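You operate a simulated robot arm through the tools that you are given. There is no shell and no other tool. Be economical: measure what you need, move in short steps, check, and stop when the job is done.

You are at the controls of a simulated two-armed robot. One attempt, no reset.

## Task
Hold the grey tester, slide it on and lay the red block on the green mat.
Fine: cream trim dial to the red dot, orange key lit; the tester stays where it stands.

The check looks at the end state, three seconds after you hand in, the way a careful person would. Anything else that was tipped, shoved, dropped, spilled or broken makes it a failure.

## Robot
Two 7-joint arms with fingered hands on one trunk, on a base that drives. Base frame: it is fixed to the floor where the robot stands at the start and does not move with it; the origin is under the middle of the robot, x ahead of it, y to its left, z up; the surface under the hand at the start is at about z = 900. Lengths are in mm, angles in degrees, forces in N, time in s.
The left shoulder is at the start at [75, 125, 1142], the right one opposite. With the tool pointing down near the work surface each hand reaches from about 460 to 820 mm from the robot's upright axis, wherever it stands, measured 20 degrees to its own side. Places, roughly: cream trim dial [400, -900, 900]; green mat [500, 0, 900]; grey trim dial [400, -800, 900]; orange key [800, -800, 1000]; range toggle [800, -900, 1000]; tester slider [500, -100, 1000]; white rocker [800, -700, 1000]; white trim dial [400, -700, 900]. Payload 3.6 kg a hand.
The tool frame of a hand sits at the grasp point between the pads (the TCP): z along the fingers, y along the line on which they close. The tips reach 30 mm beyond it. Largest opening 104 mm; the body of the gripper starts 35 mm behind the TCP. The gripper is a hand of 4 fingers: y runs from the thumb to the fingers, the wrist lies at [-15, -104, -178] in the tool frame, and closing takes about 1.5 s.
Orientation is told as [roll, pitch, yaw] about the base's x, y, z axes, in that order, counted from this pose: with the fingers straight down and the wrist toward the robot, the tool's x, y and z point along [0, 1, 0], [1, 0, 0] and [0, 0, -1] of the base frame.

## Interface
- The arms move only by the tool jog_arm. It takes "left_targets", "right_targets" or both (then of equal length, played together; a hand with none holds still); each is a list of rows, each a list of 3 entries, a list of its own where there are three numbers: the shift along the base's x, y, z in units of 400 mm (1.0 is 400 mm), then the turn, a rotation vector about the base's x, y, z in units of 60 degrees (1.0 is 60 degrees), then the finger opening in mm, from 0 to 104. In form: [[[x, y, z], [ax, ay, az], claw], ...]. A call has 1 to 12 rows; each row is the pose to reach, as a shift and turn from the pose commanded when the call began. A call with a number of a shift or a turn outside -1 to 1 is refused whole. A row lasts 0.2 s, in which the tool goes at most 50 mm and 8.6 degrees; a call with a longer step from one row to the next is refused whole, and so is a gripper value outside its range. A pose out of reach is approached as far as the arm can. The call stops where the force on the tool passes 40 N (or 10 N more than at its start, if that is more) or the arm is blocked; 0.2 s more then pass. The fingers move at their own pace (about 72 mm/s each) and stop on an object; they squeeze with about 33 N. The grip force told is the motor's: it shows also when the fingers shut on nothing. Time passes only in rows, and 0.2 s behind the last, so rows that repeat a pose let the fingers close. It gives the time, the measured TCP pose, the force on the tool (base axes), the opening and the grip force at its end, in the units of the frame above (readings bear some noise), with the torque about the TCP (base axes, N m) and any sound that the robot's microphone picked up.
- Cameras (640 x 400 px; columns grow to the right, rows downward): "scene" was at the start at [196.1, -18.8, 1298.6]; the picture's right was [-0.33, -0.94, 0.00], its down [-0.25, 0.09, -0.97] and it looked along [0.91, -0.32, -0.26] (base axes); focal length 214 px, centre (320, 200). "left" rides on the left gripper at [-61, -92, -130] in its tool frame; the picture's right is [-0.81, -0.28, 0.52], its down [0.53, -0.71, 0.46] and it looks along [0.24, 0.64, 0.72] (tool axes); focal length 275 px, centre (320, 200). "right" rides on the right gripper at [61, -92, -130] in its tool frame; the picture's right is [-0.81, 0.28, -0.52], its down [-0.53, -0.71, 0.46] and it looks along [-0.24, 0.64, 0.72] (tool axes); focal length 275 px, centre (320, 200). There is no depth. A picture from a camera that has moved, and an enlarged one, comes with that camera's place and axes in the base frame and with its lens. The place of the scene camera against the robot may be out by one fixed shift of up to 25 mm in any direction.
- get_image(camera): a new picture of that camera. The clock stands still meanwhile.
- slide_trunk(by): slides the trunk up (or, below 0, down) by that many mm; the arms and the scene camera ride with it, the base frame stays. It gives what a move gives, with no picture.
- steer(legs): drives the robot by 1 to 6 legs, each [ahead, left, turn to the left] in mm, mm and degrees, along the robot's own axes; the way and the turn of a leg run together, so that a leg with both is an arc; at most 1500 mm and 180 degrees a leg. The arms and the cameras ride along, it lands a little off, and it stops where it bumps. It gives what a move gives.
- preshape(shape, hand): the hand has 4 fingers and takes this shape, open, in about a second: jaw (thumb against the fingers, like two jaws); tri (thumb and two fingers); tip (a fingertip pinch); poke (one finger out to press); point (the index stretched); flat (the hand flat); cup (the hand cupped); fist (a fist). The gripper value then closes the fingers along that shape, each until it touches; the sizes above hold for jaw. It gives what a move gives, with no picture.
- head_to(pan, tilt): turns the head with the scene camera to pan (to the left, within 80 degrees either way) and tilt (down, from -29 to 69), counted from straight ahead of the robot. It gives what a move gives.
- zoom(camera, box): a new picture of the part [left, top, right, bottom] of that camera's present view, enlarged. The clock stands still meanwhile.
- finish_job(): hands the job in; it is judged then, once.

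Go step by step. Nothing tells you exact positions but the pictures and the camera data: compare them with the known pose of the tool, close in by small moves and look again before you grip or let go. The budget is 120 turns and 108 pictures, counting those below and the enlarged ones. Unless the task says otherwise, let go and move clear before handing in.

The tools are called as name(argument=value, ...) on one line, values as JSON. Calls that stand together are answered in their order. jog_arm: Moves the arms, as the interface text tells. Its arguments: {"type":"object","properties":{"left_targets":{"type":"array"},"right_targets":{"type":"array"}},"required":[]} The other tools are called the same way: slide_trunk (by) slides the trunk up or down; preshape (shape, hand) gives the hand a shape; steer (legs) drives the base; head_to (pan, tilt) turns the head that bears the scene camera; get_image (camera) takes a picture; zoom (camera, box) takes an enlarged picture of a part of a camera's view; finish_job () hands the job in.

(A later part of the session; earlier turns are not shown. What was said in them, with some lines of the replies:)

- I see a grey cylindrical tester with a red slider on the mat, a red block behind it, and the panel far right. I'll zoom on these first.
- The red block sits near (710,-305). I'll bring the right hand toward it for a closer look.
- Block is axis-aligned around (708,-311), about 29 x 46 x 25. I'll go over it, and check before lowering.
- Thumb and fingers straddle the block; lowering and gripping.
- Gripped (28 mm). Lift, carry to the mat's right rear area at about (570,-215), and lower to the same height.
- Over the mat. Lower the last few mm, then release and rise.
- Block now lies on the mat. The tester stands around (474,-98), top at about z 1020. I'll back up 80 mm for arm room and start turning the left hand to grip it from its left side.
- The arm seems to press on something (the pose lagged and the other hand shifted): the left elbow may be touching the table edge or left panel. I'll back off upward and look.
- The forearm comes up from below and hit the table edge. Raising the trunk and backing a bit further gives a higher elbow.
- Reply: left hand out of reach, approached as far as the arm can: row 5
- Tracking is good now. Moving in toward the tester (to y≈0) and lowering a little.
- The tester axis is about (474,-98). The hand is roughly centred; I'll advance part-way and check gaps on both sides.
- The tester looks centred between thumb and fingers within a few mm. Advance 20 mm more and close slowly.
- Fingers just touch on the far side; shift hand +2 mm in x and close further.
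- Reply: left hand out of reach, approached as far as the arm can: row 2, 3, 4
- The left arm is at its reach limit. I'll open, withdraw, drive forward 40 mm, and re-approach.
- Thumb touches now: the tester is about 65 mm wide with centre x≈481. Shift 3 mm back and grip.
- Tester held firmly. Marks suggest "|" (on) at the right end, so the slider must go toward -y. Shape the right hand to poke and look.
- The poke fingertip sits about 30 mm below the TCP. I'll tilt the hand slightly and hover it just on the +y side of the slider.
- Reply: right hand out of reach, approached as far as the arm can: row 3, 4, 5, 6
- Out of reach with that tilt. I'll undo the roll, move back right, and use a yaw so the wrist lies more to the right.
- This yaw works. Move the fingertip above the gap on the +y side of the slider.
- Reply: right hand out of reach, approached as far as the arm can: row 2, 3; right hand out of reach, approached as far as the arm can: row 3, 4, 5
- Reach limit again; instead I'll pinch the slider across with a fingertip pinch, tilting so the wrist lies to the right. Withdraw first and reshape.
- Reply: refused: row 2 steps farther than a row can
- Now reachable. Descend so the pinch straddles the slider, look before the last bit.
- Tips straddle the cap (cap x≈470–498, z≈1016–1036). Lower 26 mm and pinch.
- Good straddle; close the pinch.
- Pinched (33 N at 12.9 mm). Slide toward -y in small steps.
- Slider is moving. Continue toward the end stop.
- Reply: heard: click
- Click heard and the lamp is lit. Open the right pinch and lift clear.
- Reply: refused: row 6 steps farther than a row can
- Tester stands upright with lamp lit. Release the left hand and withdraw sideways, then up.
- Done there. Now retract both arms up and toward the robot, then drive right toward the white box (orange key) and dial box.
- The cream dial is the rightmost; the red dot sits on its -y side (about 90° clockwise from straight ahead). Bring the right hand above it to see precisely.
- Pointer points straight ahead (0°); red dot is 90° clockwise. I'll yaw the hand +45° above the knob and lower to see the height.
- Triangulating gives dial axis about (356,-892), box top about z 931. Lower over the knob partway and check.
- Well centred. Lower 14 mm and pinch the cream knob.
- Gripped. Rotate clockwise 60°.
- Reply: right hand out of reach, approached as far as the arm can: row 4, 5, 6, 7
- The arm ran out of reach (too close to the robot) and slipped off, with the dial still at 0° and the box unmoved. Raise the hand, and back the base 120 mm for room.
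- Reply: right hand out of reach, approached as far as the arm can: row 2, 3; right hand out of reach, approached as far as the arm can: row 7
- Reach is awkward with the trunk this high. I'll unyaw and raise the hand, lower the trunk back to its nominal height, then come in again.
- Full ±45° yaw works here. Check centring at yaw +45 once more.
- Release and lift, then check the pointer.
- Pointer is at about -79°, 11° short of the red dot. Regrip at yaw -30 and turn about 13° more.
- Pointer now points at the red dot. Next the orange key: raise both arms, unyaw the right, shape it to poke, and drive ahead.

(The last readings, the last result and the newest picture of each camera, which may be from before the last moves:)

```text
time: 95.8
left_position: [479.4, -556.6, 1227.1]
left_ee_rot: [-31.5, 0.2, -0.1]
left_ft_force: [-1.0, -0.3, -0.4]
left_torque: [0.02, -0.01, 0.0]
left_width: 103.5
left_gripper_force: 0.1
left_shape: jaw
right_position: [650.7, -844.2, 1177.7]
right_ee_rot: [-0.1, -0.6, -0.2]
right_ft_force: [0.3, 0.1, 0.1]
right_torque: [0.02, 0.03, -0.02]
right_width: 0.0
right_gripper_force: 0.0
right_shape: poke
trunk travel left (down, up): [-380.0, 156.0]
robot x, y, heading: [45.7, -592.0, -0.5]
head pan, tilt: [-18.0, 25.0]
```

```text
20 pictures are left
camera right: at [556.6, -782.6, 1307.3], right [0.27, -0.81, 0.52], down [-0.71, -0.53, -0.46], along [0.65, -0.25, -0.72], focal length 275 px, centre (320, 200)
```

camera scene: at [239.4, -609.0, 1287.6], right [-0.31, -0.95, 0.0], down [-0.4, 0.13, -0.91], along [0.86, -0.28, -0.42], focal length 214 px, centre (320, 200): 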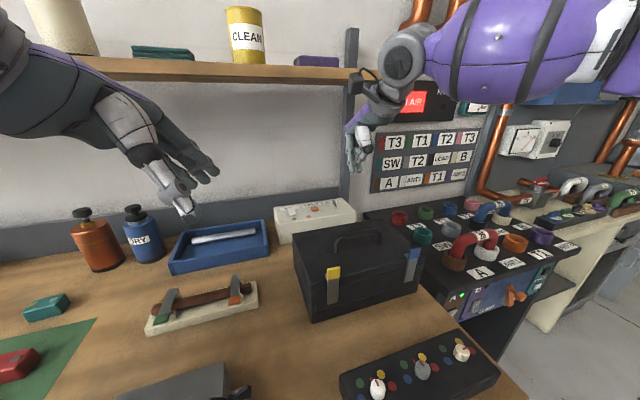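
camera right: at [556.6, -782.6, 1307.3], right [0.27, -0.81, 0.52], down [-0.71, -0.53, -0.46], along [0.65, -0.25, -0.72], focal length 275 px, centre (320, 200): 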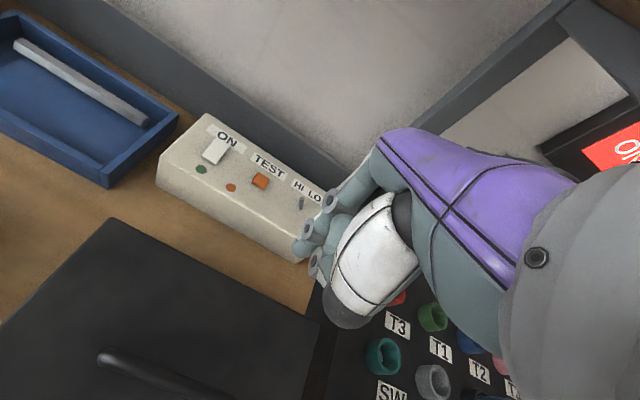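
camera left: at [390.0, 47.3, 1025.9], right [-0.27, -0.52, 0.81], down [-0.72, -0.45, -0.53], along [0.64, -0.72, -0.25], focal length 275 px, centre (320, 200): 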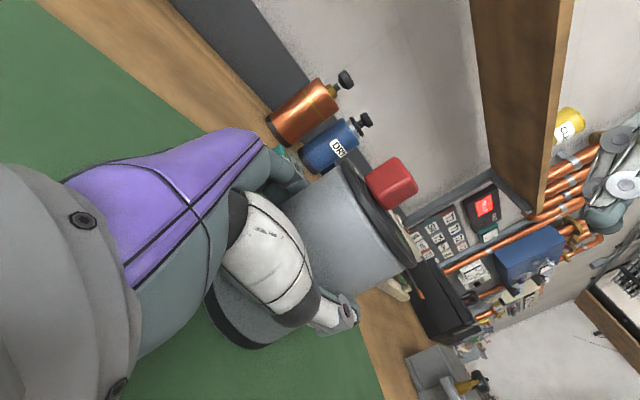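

Orange key at about (828,-800). Approach with a 20° forward tilt, keeping above the case handle.

jog_arm(right_targets=[[[0.06, 0.02, -0.08], [0, -0.11, 0], 0], [[0.13, 0.04, -0.16], [0, -0.22, 0], 0], [[0.2, 0.06, -0.23], [0, -0.333, 0], 0], [[0.28, 0.08, -0.26], [0, -0.333, 0], 0], [[0.36, 0.0925, -0.28], [0, -0.333, 0], 0], [[0.4, 0.0925, -0.3], [0, -0.333, 0], 0]])

get_image(camera="right")

zoom(camera="scene", box=[250, 130, 370, 250])

```text
time: 97.2
left_position: [478.9, -556.9, 1226.6]
left_ee_rot: [-31.5, 0.2, 0.0]
left_ft_force: [0.7, -0.1, -0.7]
left_torque: [0.03, -0.02, 0.0]
left_width: 103.7
left_gripper_force: 0.0
left_shape: jaw
right_position: [808.6, -808.0, 1055.1]
right_ee_rot: [0.1, -20.7, -0.3]
right_ft_force: [0.6, 0.1, -0.4]
right_torque: [-0.02, 0.03, 0.02]
right_width: 0.0
right_gripper_force: 0.1
right_shape: poke
trunk travel left (down, up): [-380.0, 156.0]
robot x, y, heading: [47.2, -591.3, -0.5]
head pan, tilt: [-18.0, 25.0]
```

```text
19 pictures are left
camera right: at [677.2, -746.5, 1145.8], right [0.07, -0.81, 0.58], down [-0.51, -0.53, -0.68], along [0.86, -0.25, -0.45], focal length 275 px, centre (320, 200)
```

right: 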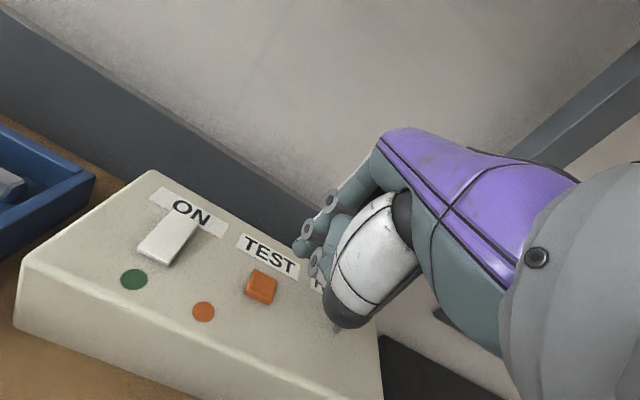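

```text
3.33 times, centred on (310, 190) of scene
camera zoom: at [239.7, -609.1, 1287.6], right [-0.31, -0.95, 0.0], down [-0.4, 0.13, -0.91], along [0.86, -0.28, -0.42], focal length 715 px, centre (353, 233)
```

zoom: 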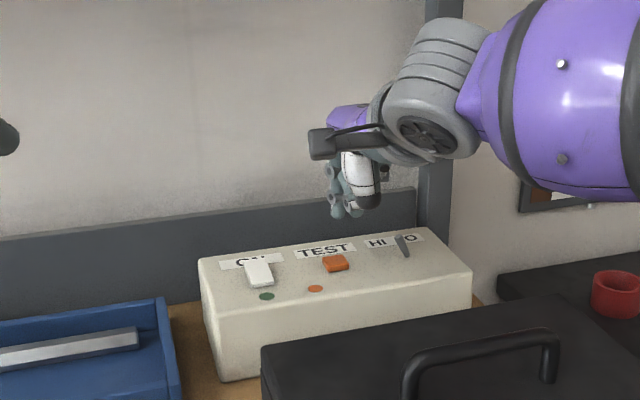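

Key at about (820,-797,980); the fingertip is nearly right above it. Roll -15° to keep the curled fingers clear of the toggle, and lower to a hover.

jog_arm(right_targets=[[[0, 0.013, 0], [-0.13, 0, 0], 0], [[0, 0.026, -0.03], [-0.25, 0, 0], 0], [[0, 0.026, -0.07], [-0.25, 0, 0], 0]])

zoom(camera="right", box=[200, 200, 400, 400])

zoom(camera="scene", box=[280, 160, 350, 230])

```text
time: 98.0
left_position: [480.2, -557.0, 1227.8]
left_ee_rot: [-31.6, 0.3, 0.0]
left_ft_force: [-0.2, 0.4, -0.1]
left_torque: [0.0, 0.04, -0.01]
left_width: 103.7
left_gripper_force: 0.2
left_shape: jaw
right_position: [801.2, -802.2, 1025.1]
right_ee_rot: [-16.1, -20.0, 5.2]
right_ft_force: [1.2, -0.5, 0.5]
right_torque: [-0.03, 0.0, 0.0]
right_width: 0.0
right_gripper_force: 0.1
right_shape: poke
right hand out of reach, approached as far as the arm can: row 2, 3
trunk travel left (down, up): [-380.0, 156.0]
robot x, y, heading: [46.9, -588.7, -0.3]
head pan, tilt: [-18.0, 25.0]
```

```text
2.00 times, centred on (300, 300) of right
camera zoom: at [669.0, -718.6, 1095.4], right [0.07, -0.63, 0.77], down [-0.51, -0.69, -0.52], along [0.86, -0.36, -0.37], focal length 551 px, centre (360, 0)
```

zoom: 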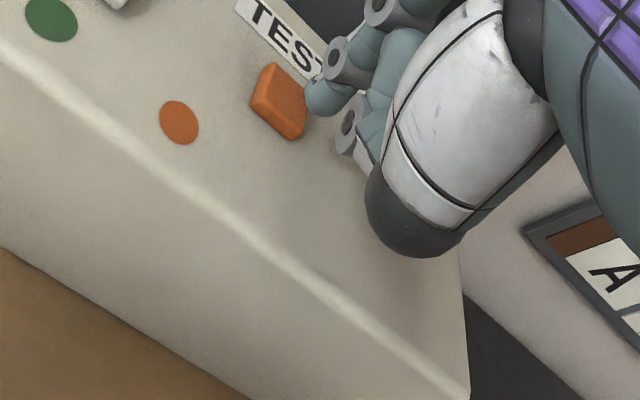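

```text
5.71 times, centred on (315, 195) of scene
camera zoom: at [240.2, -608.7, 1287.5], right [-0.31, -0.95, 0.0], down [-0.4, 0.13, -0.91], along [0.86, -0.28, -0.42], focal length 1226 px, centre (349, 229)
```

zoom: 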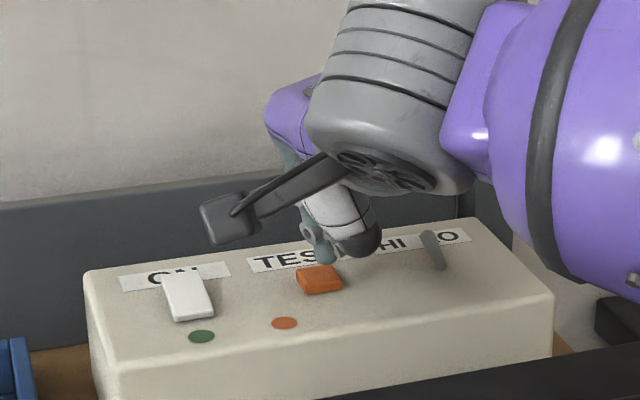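

Slightly out of reach (8 mm short). Lift a bit and drive 30 mm ahead, then correct.

jog_arm(right_targets=[[[0, 0, 0.06], [0, 0, 0], 0]])

steer(legs=[[30, 0, 0]])

jog_arm(right_targets=[[[-0.052, 0.01, 0], [0, 0, 0], 0], [[-0.052, 0.01, -0.06], [0, 0, 0], 0]])

zoom(camera="right", box=[200, 200, 400, 400])

```text
time: 98.4
left_position: [479.2, -557.4, 1227.1]
left_ee_rot: [-31.6, 0.2, -0.1]
left_ft_force: [0.4, 0.1, -0.4]
left_torque: [0.02, -0.03, -0.01]
left_width: 103.7
left_gripper_force: 0.0
left_shape: jaw
right_position: [801.2, -803.4, 1048.3]
right_ee_rot: [-15.9, -19.8, 5.3]
right_ft_force: [1.0, -0.1, 0.6]
right_torque: [0.01, 0.03, 0.01]
right_width: 0.0
right_gripper_force: 0.1
right_shape: poke
trunk travel left (down, up): [-380.0, 156.0]
robot x, y, heading: [45.8, -592.0, -0.2]
head pan, tilt: [-18.0, 25.0]
```

```text
time: 99.2
left_position: [508.5, -557.1, 1226.3]
left_ee_rot: [-31.5, 0.3, -0.1]
left_ft_force: [0.8, 0.2, 0.8]
left_torque: [-0.01, 0.03, 0.0]
left_width: 103.9
left_gripper_force: 0.1
left_shape: jaw
right_position: [831.0, -803.3, 1048.4]
right_ee_rot: [-15.8, -19.8, 5.1]
right_ft_force: [0.7, -0.1, -1.0]
right_torque: [0.01, 0.02, 0.01]
right_width: 0.1
right_gripper_force: 0.0
right_shape: poke
trunk travel left (down, up): [-380.0, 156.0]
robot x, y, heading: [72.1, -593.2, -0.4]
head pan, tilt: [-18.0, 25.0]
```

```text
time: 99.8
left_position: [508.7, -559.2, 1226.6]
left_ee_rot: [-31.5, 0.2, -0.1]
left_ft_force: [0.2, 0.2, 0.2]
left_torque: [-0.04, 0.02, 0.01]
left_width: 103.6
left_gripper_force: 0.0
left_shape: jaw
right_position: [808.3, -799.1, 1024.2]
right_ee_rot: [-15.9, -19.9, 5.4]
right_ft_force: [-0.6, 0.5, -0.5]
right_torque: [-0.02, 0.01, 0.03]
right_width: 0.0
right_gripper_force: 0.0
right_shape: poke
trunk travel left (down, up): [-380.0, 156.0]
robot x, y, heading: [73.0, -589.7, -0.1]
head pan, tilt: [-18.0, 25.0]
```

```text
2.00 times, centred on (300, 300) of right
camera zoom: at [677.2, -716.2, 1094.6], right [0.07, -0.63, 0.77], down [-0.51, -0.69, -0.52], along [0.86, -0.36, -0.37], focal length 551 px, centre (360, 0)
```

zoom: 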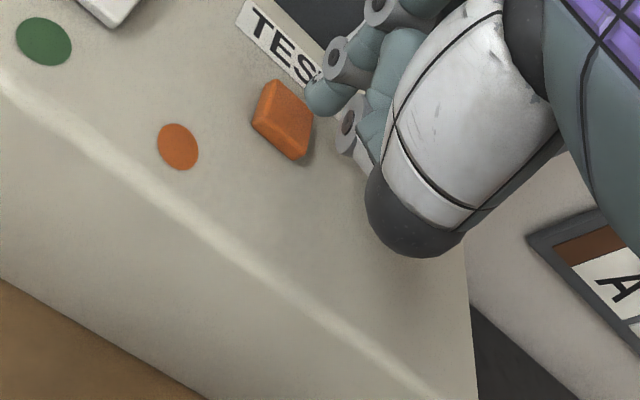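

Tip is right above the key. Press down.

jog_arm(right_targets=[[[0.003, 0, -0.025], [0, 0, 0], 0], [[0.003, 0, -0.035], [0, 0, 0], 0], [[0.003, 0, -0.043], [0, 0, 0], 0], [[0.003, 0, -0.05], [0, 0, 0], 0]])

zoom(camera="right", box=[200, 200, 400, 400])

```text
time: 100.8
left_position: [506.1, -557.3, 1226.6]
left_ee_rot: [-31.4, 0.1, -0.2]
left_ft_force: [-0.5, -0.2, 0.5]
left_torque: [0.0, 0.01, 0.0]
left_width: 104.0
left_gripper_force: 0.0
left_shape: jaw
right_position: [810.3, -799.6, 1006.7]
right_ee_rot: [-16.0, -20.3, 5.2]
right_ft_force: [-1.1, -1.1, 10.8]
right_torque: [0.04, -0.07, 0.0]
right_width: 0.0
right_gripper_force: 0.1
right_shape: poke
trunk travel left (down, up): [-380.0, 156.0]
robot x, y, heading: [70.9, -589.8, -0.3]
head pan, tilt: [-18.0, 25.0]
heard: click
```

```text
2.00 times, centred on (300, 300) of right
camera zoom: at [678.6, -716.4, 1078.5], right [0.07, -0.63, 0.77], down [-0.51, -0.69, -0.52], along [0.86, -0.36, -0.37], focal length 551 px, centre (360, 0)
```

zoom: 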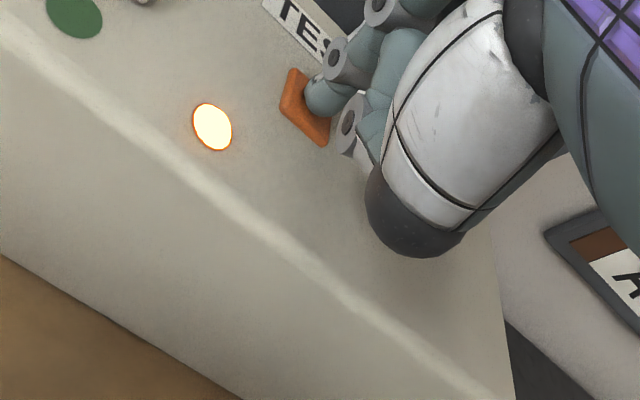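

Click, and the orange lamp is lit. Lift straight up and see if it stays lit.

jog_arm(right_targets=[[[0, 0, 0.05], [0, 0, 0], 0], [[0, 0, 0.12], [0, 0, 0], 0], [[-0.06, 0, 0.2], [0, 0, 0], 0], [[-0.16, 0, 0.25], [0, 0, 0], 0], [[-0.26, 0, 0.28], [0, 0, 0], 0]])

get_image(camera="scene")

zoom(camera="scene", box=[240, 150, 370, 250])

```text
time: 102.0
left_position: [506.0, -555.2, 1227.0]
left_ee_rot: [-31.5, 0.1, -0.1]
left_ft_force: [0.3, -0.3, -1.0]
left_torque: [0.0, 0.02, 0.03]
left_width: 103.7
left_gripper_force: 0.0
left_shape: jaw
right_position: [704.4, -799.2, 1112.6]
right_ee_rot: [-16.0, -19.9, 5.2]
right_ft_force: [0.4, 0.1, 0.6]
right_torque: [-0.02, -0.02, -0.02]
right_width: 0.1
right_gripper_force: 0.0
right_shape: poke
trunk travel left (down, up): [-380.0, 156.0]
robot x, y, heading: [73.9, -589.6, -0.4]
head pan, tilt: [-18.0, 25.0]
```

```text
13 pictures are left
camera scene: at [267.3, -609.3, 1287.8], right [-0.31, -0.95, 0.0], down [-0.4, 0.13, -0.91], along [0.86, -0.28, -0.42], focal length 214 px, centre (320, 200)
```

scene: 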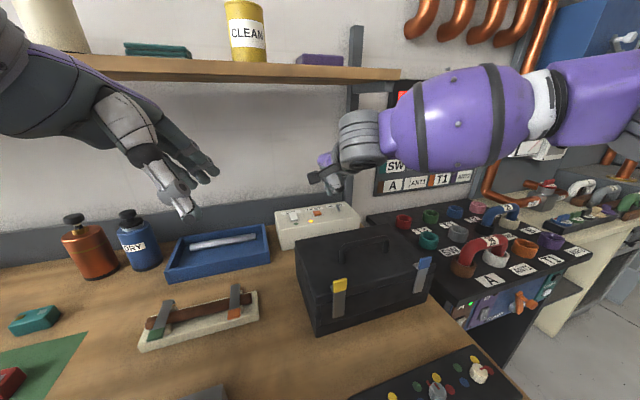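

```text
4.00 times, centred on (305, 200) of scene
camera zoom: at [267.3, -609.3, 1287.8], right [-0.31, -0.95, 0.0], down [-0.4, 0.13, -0.91], along [0.86, -0.28, -0.42], focal length 858 px, centre (380, 200)
```

zoom: 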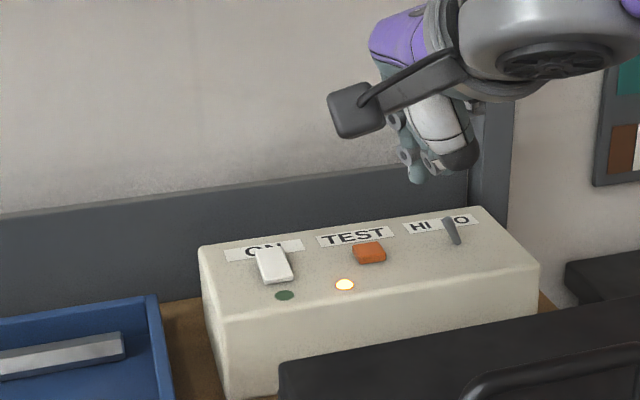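

Lamp stays lit. Raise the right hand, back away, and make a last check of the tester and dial.

jog_arm(right_targets=[[[-0.08, 0, 0.08], [0, 0, 0], 0], [[-0.16, 0, 0.14], [0, 0, 0], 0]])

steer(legs=[[-330, 0, 0]])

head_to(pan=15, tilt=30)

get_image(camera="scene")

```text
time: 102.6
left_position: [507.3, -557.3, 1227.2]
left_ee_rot: [-31.5, 0.2, -0.1]
left_ft_force: [0.0, 0.2, 0.6]
left_torque: [0.0, -0.03, 0.0]
left_width: 103.9
left_gripper_force: 0.1
left_shape: jaw
right_position: [640.9, -797.7, 1171.0]
right_ee_rot: [-16.0, -19.8, 5.3]
right_ft_force: [-0.3, 1.1, -0.5]
right_torque: [0.01, 0.0, 0.02]
right_width: 0.0
right_gripper_force: 0.0
right_shape: poke
trunk travel left (down, up): [-380.0, 156.0]
robot x, y, heading: [73.0, -593.0, -0.5]
head pan, tilt: [-18.0, 25.0]
```

```text
time: 104.8
left_position: [179.0, -554.7, 1227.7]
left_ee_rot: [-31.5, 0.1, -0.1]
left_ft_force: [1.4, -0.5, 0.6]
left_torque: [0.02, -0.02, -0.02]
left_width: 103.7
left_gripper_force: 0.1
left_shape: jaw
right_position: [311.9, -795.7, 1171.6]
right_ee_rot: [-15.8, -19.9, 5.3]
right_ft_force: [1.0, -0.3, -0.6]
right_torque: [-0.01, -0.02, -0.03]
right_width: 0.2
right_gripper_force: 0.0
right_shape: poke
trunk travel left (down, up): [-380.0, 156.0]
robot x, y, heading: [-252.4, -596.2, 0.0]
head pan, tilt: [-18.0, 25.0]
```

```text
time: 105.8
left_position: [177.3, -555.0, 1226.5]
left_ee_rot: [-31.4, 0.2, -0.1]
left_ft_force: [0.0, -0.2, -0.4]
left_torque: [-0.01, 0.03, -0.01]
left_width: 103.6
left_gripper_force: 0.1
left_shape: jaw
right_position: [312.1, -796.6, 1171.0]
right_ee_rot: [-16.0, -19.9, 5.3]
right_ft_force: [0.0, 0.2, 0.4]
right_torque: [0.01, -0.01, 0.0]
right_width: 0.3
right_gripper_force: 0.1
right_shape: poke
trunk travel left (down, up): [-380.0, 156.0]
robot x, y, heading: [-256.8, -593.9, -0.2]
head pan, tilt: [15.0, 30.0]
```

```text
11 pictures are left
camera scene: at [-60.9, -555.7, 1279.7], right [0.25, -0.97, 0.0], down [-0.48, -0.13, -0.87], along [0.84, 0.22, -0.5], focal length 214 px, centre (320, 200)
```

scene: 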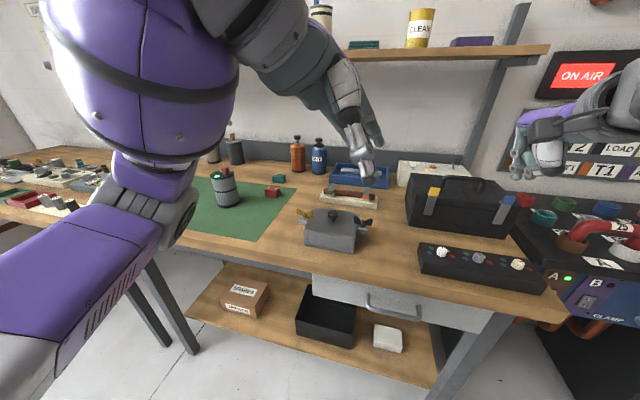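

zoom(camera="scene", box=[190, 155, 300, 230])

zoom(camera="scene", box=[410, 235, 550, 300])

```text
5.33 times, centred on (245, 192) of scene
camera zoom: at [-60.9, -555.7, 1279.7], right [0.25, -0.97, 0.0], down [-0.48, -0.13, -0.87], along [0.84, 0.22, -0.5], focal length 1144 px, centre (720, 240)
```

zoom: 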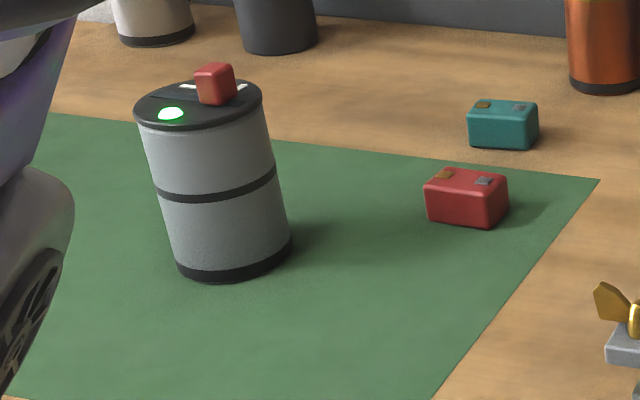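

```text
4.57 times, centred on (480, 268) of scene
camera zoom: at [-60.9, -555.7, 1279.7], right [0.25, -0.97, 0.0], down [-0.48, -0.13, -0.87], along [0.84, 0.22, -0.5], focal length 980 px, centre (-411, -109)
```

zoom: 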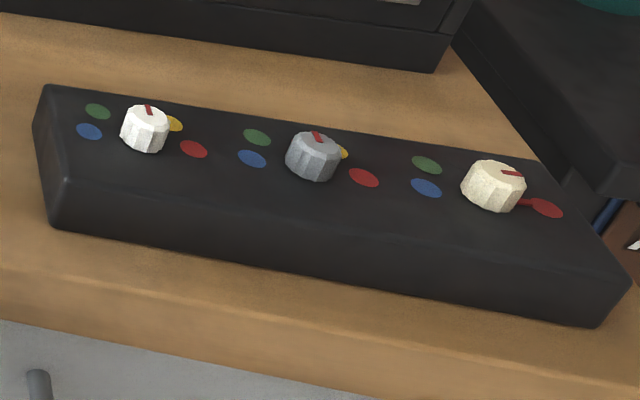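

Everything checks out: lamp on and tester standing, red block on the mat, cream dial on the red dot, orange key lit, and both hands clear.

finish_job()

```text
The job is handed in.
```

The job is handed in, with everything you asked for in place at the last check:
- **Tester:** it is switched on with its lamp lit, and stands within a couple of mm of where it was. It shifted slightly while I was getting a grip on it.
- **Red block:** it is lying on the green mat.
- **Cream trim dial:** it points at the red dot.
- **Orange key:** its lamp is lit, and it stayed lit after I let go.
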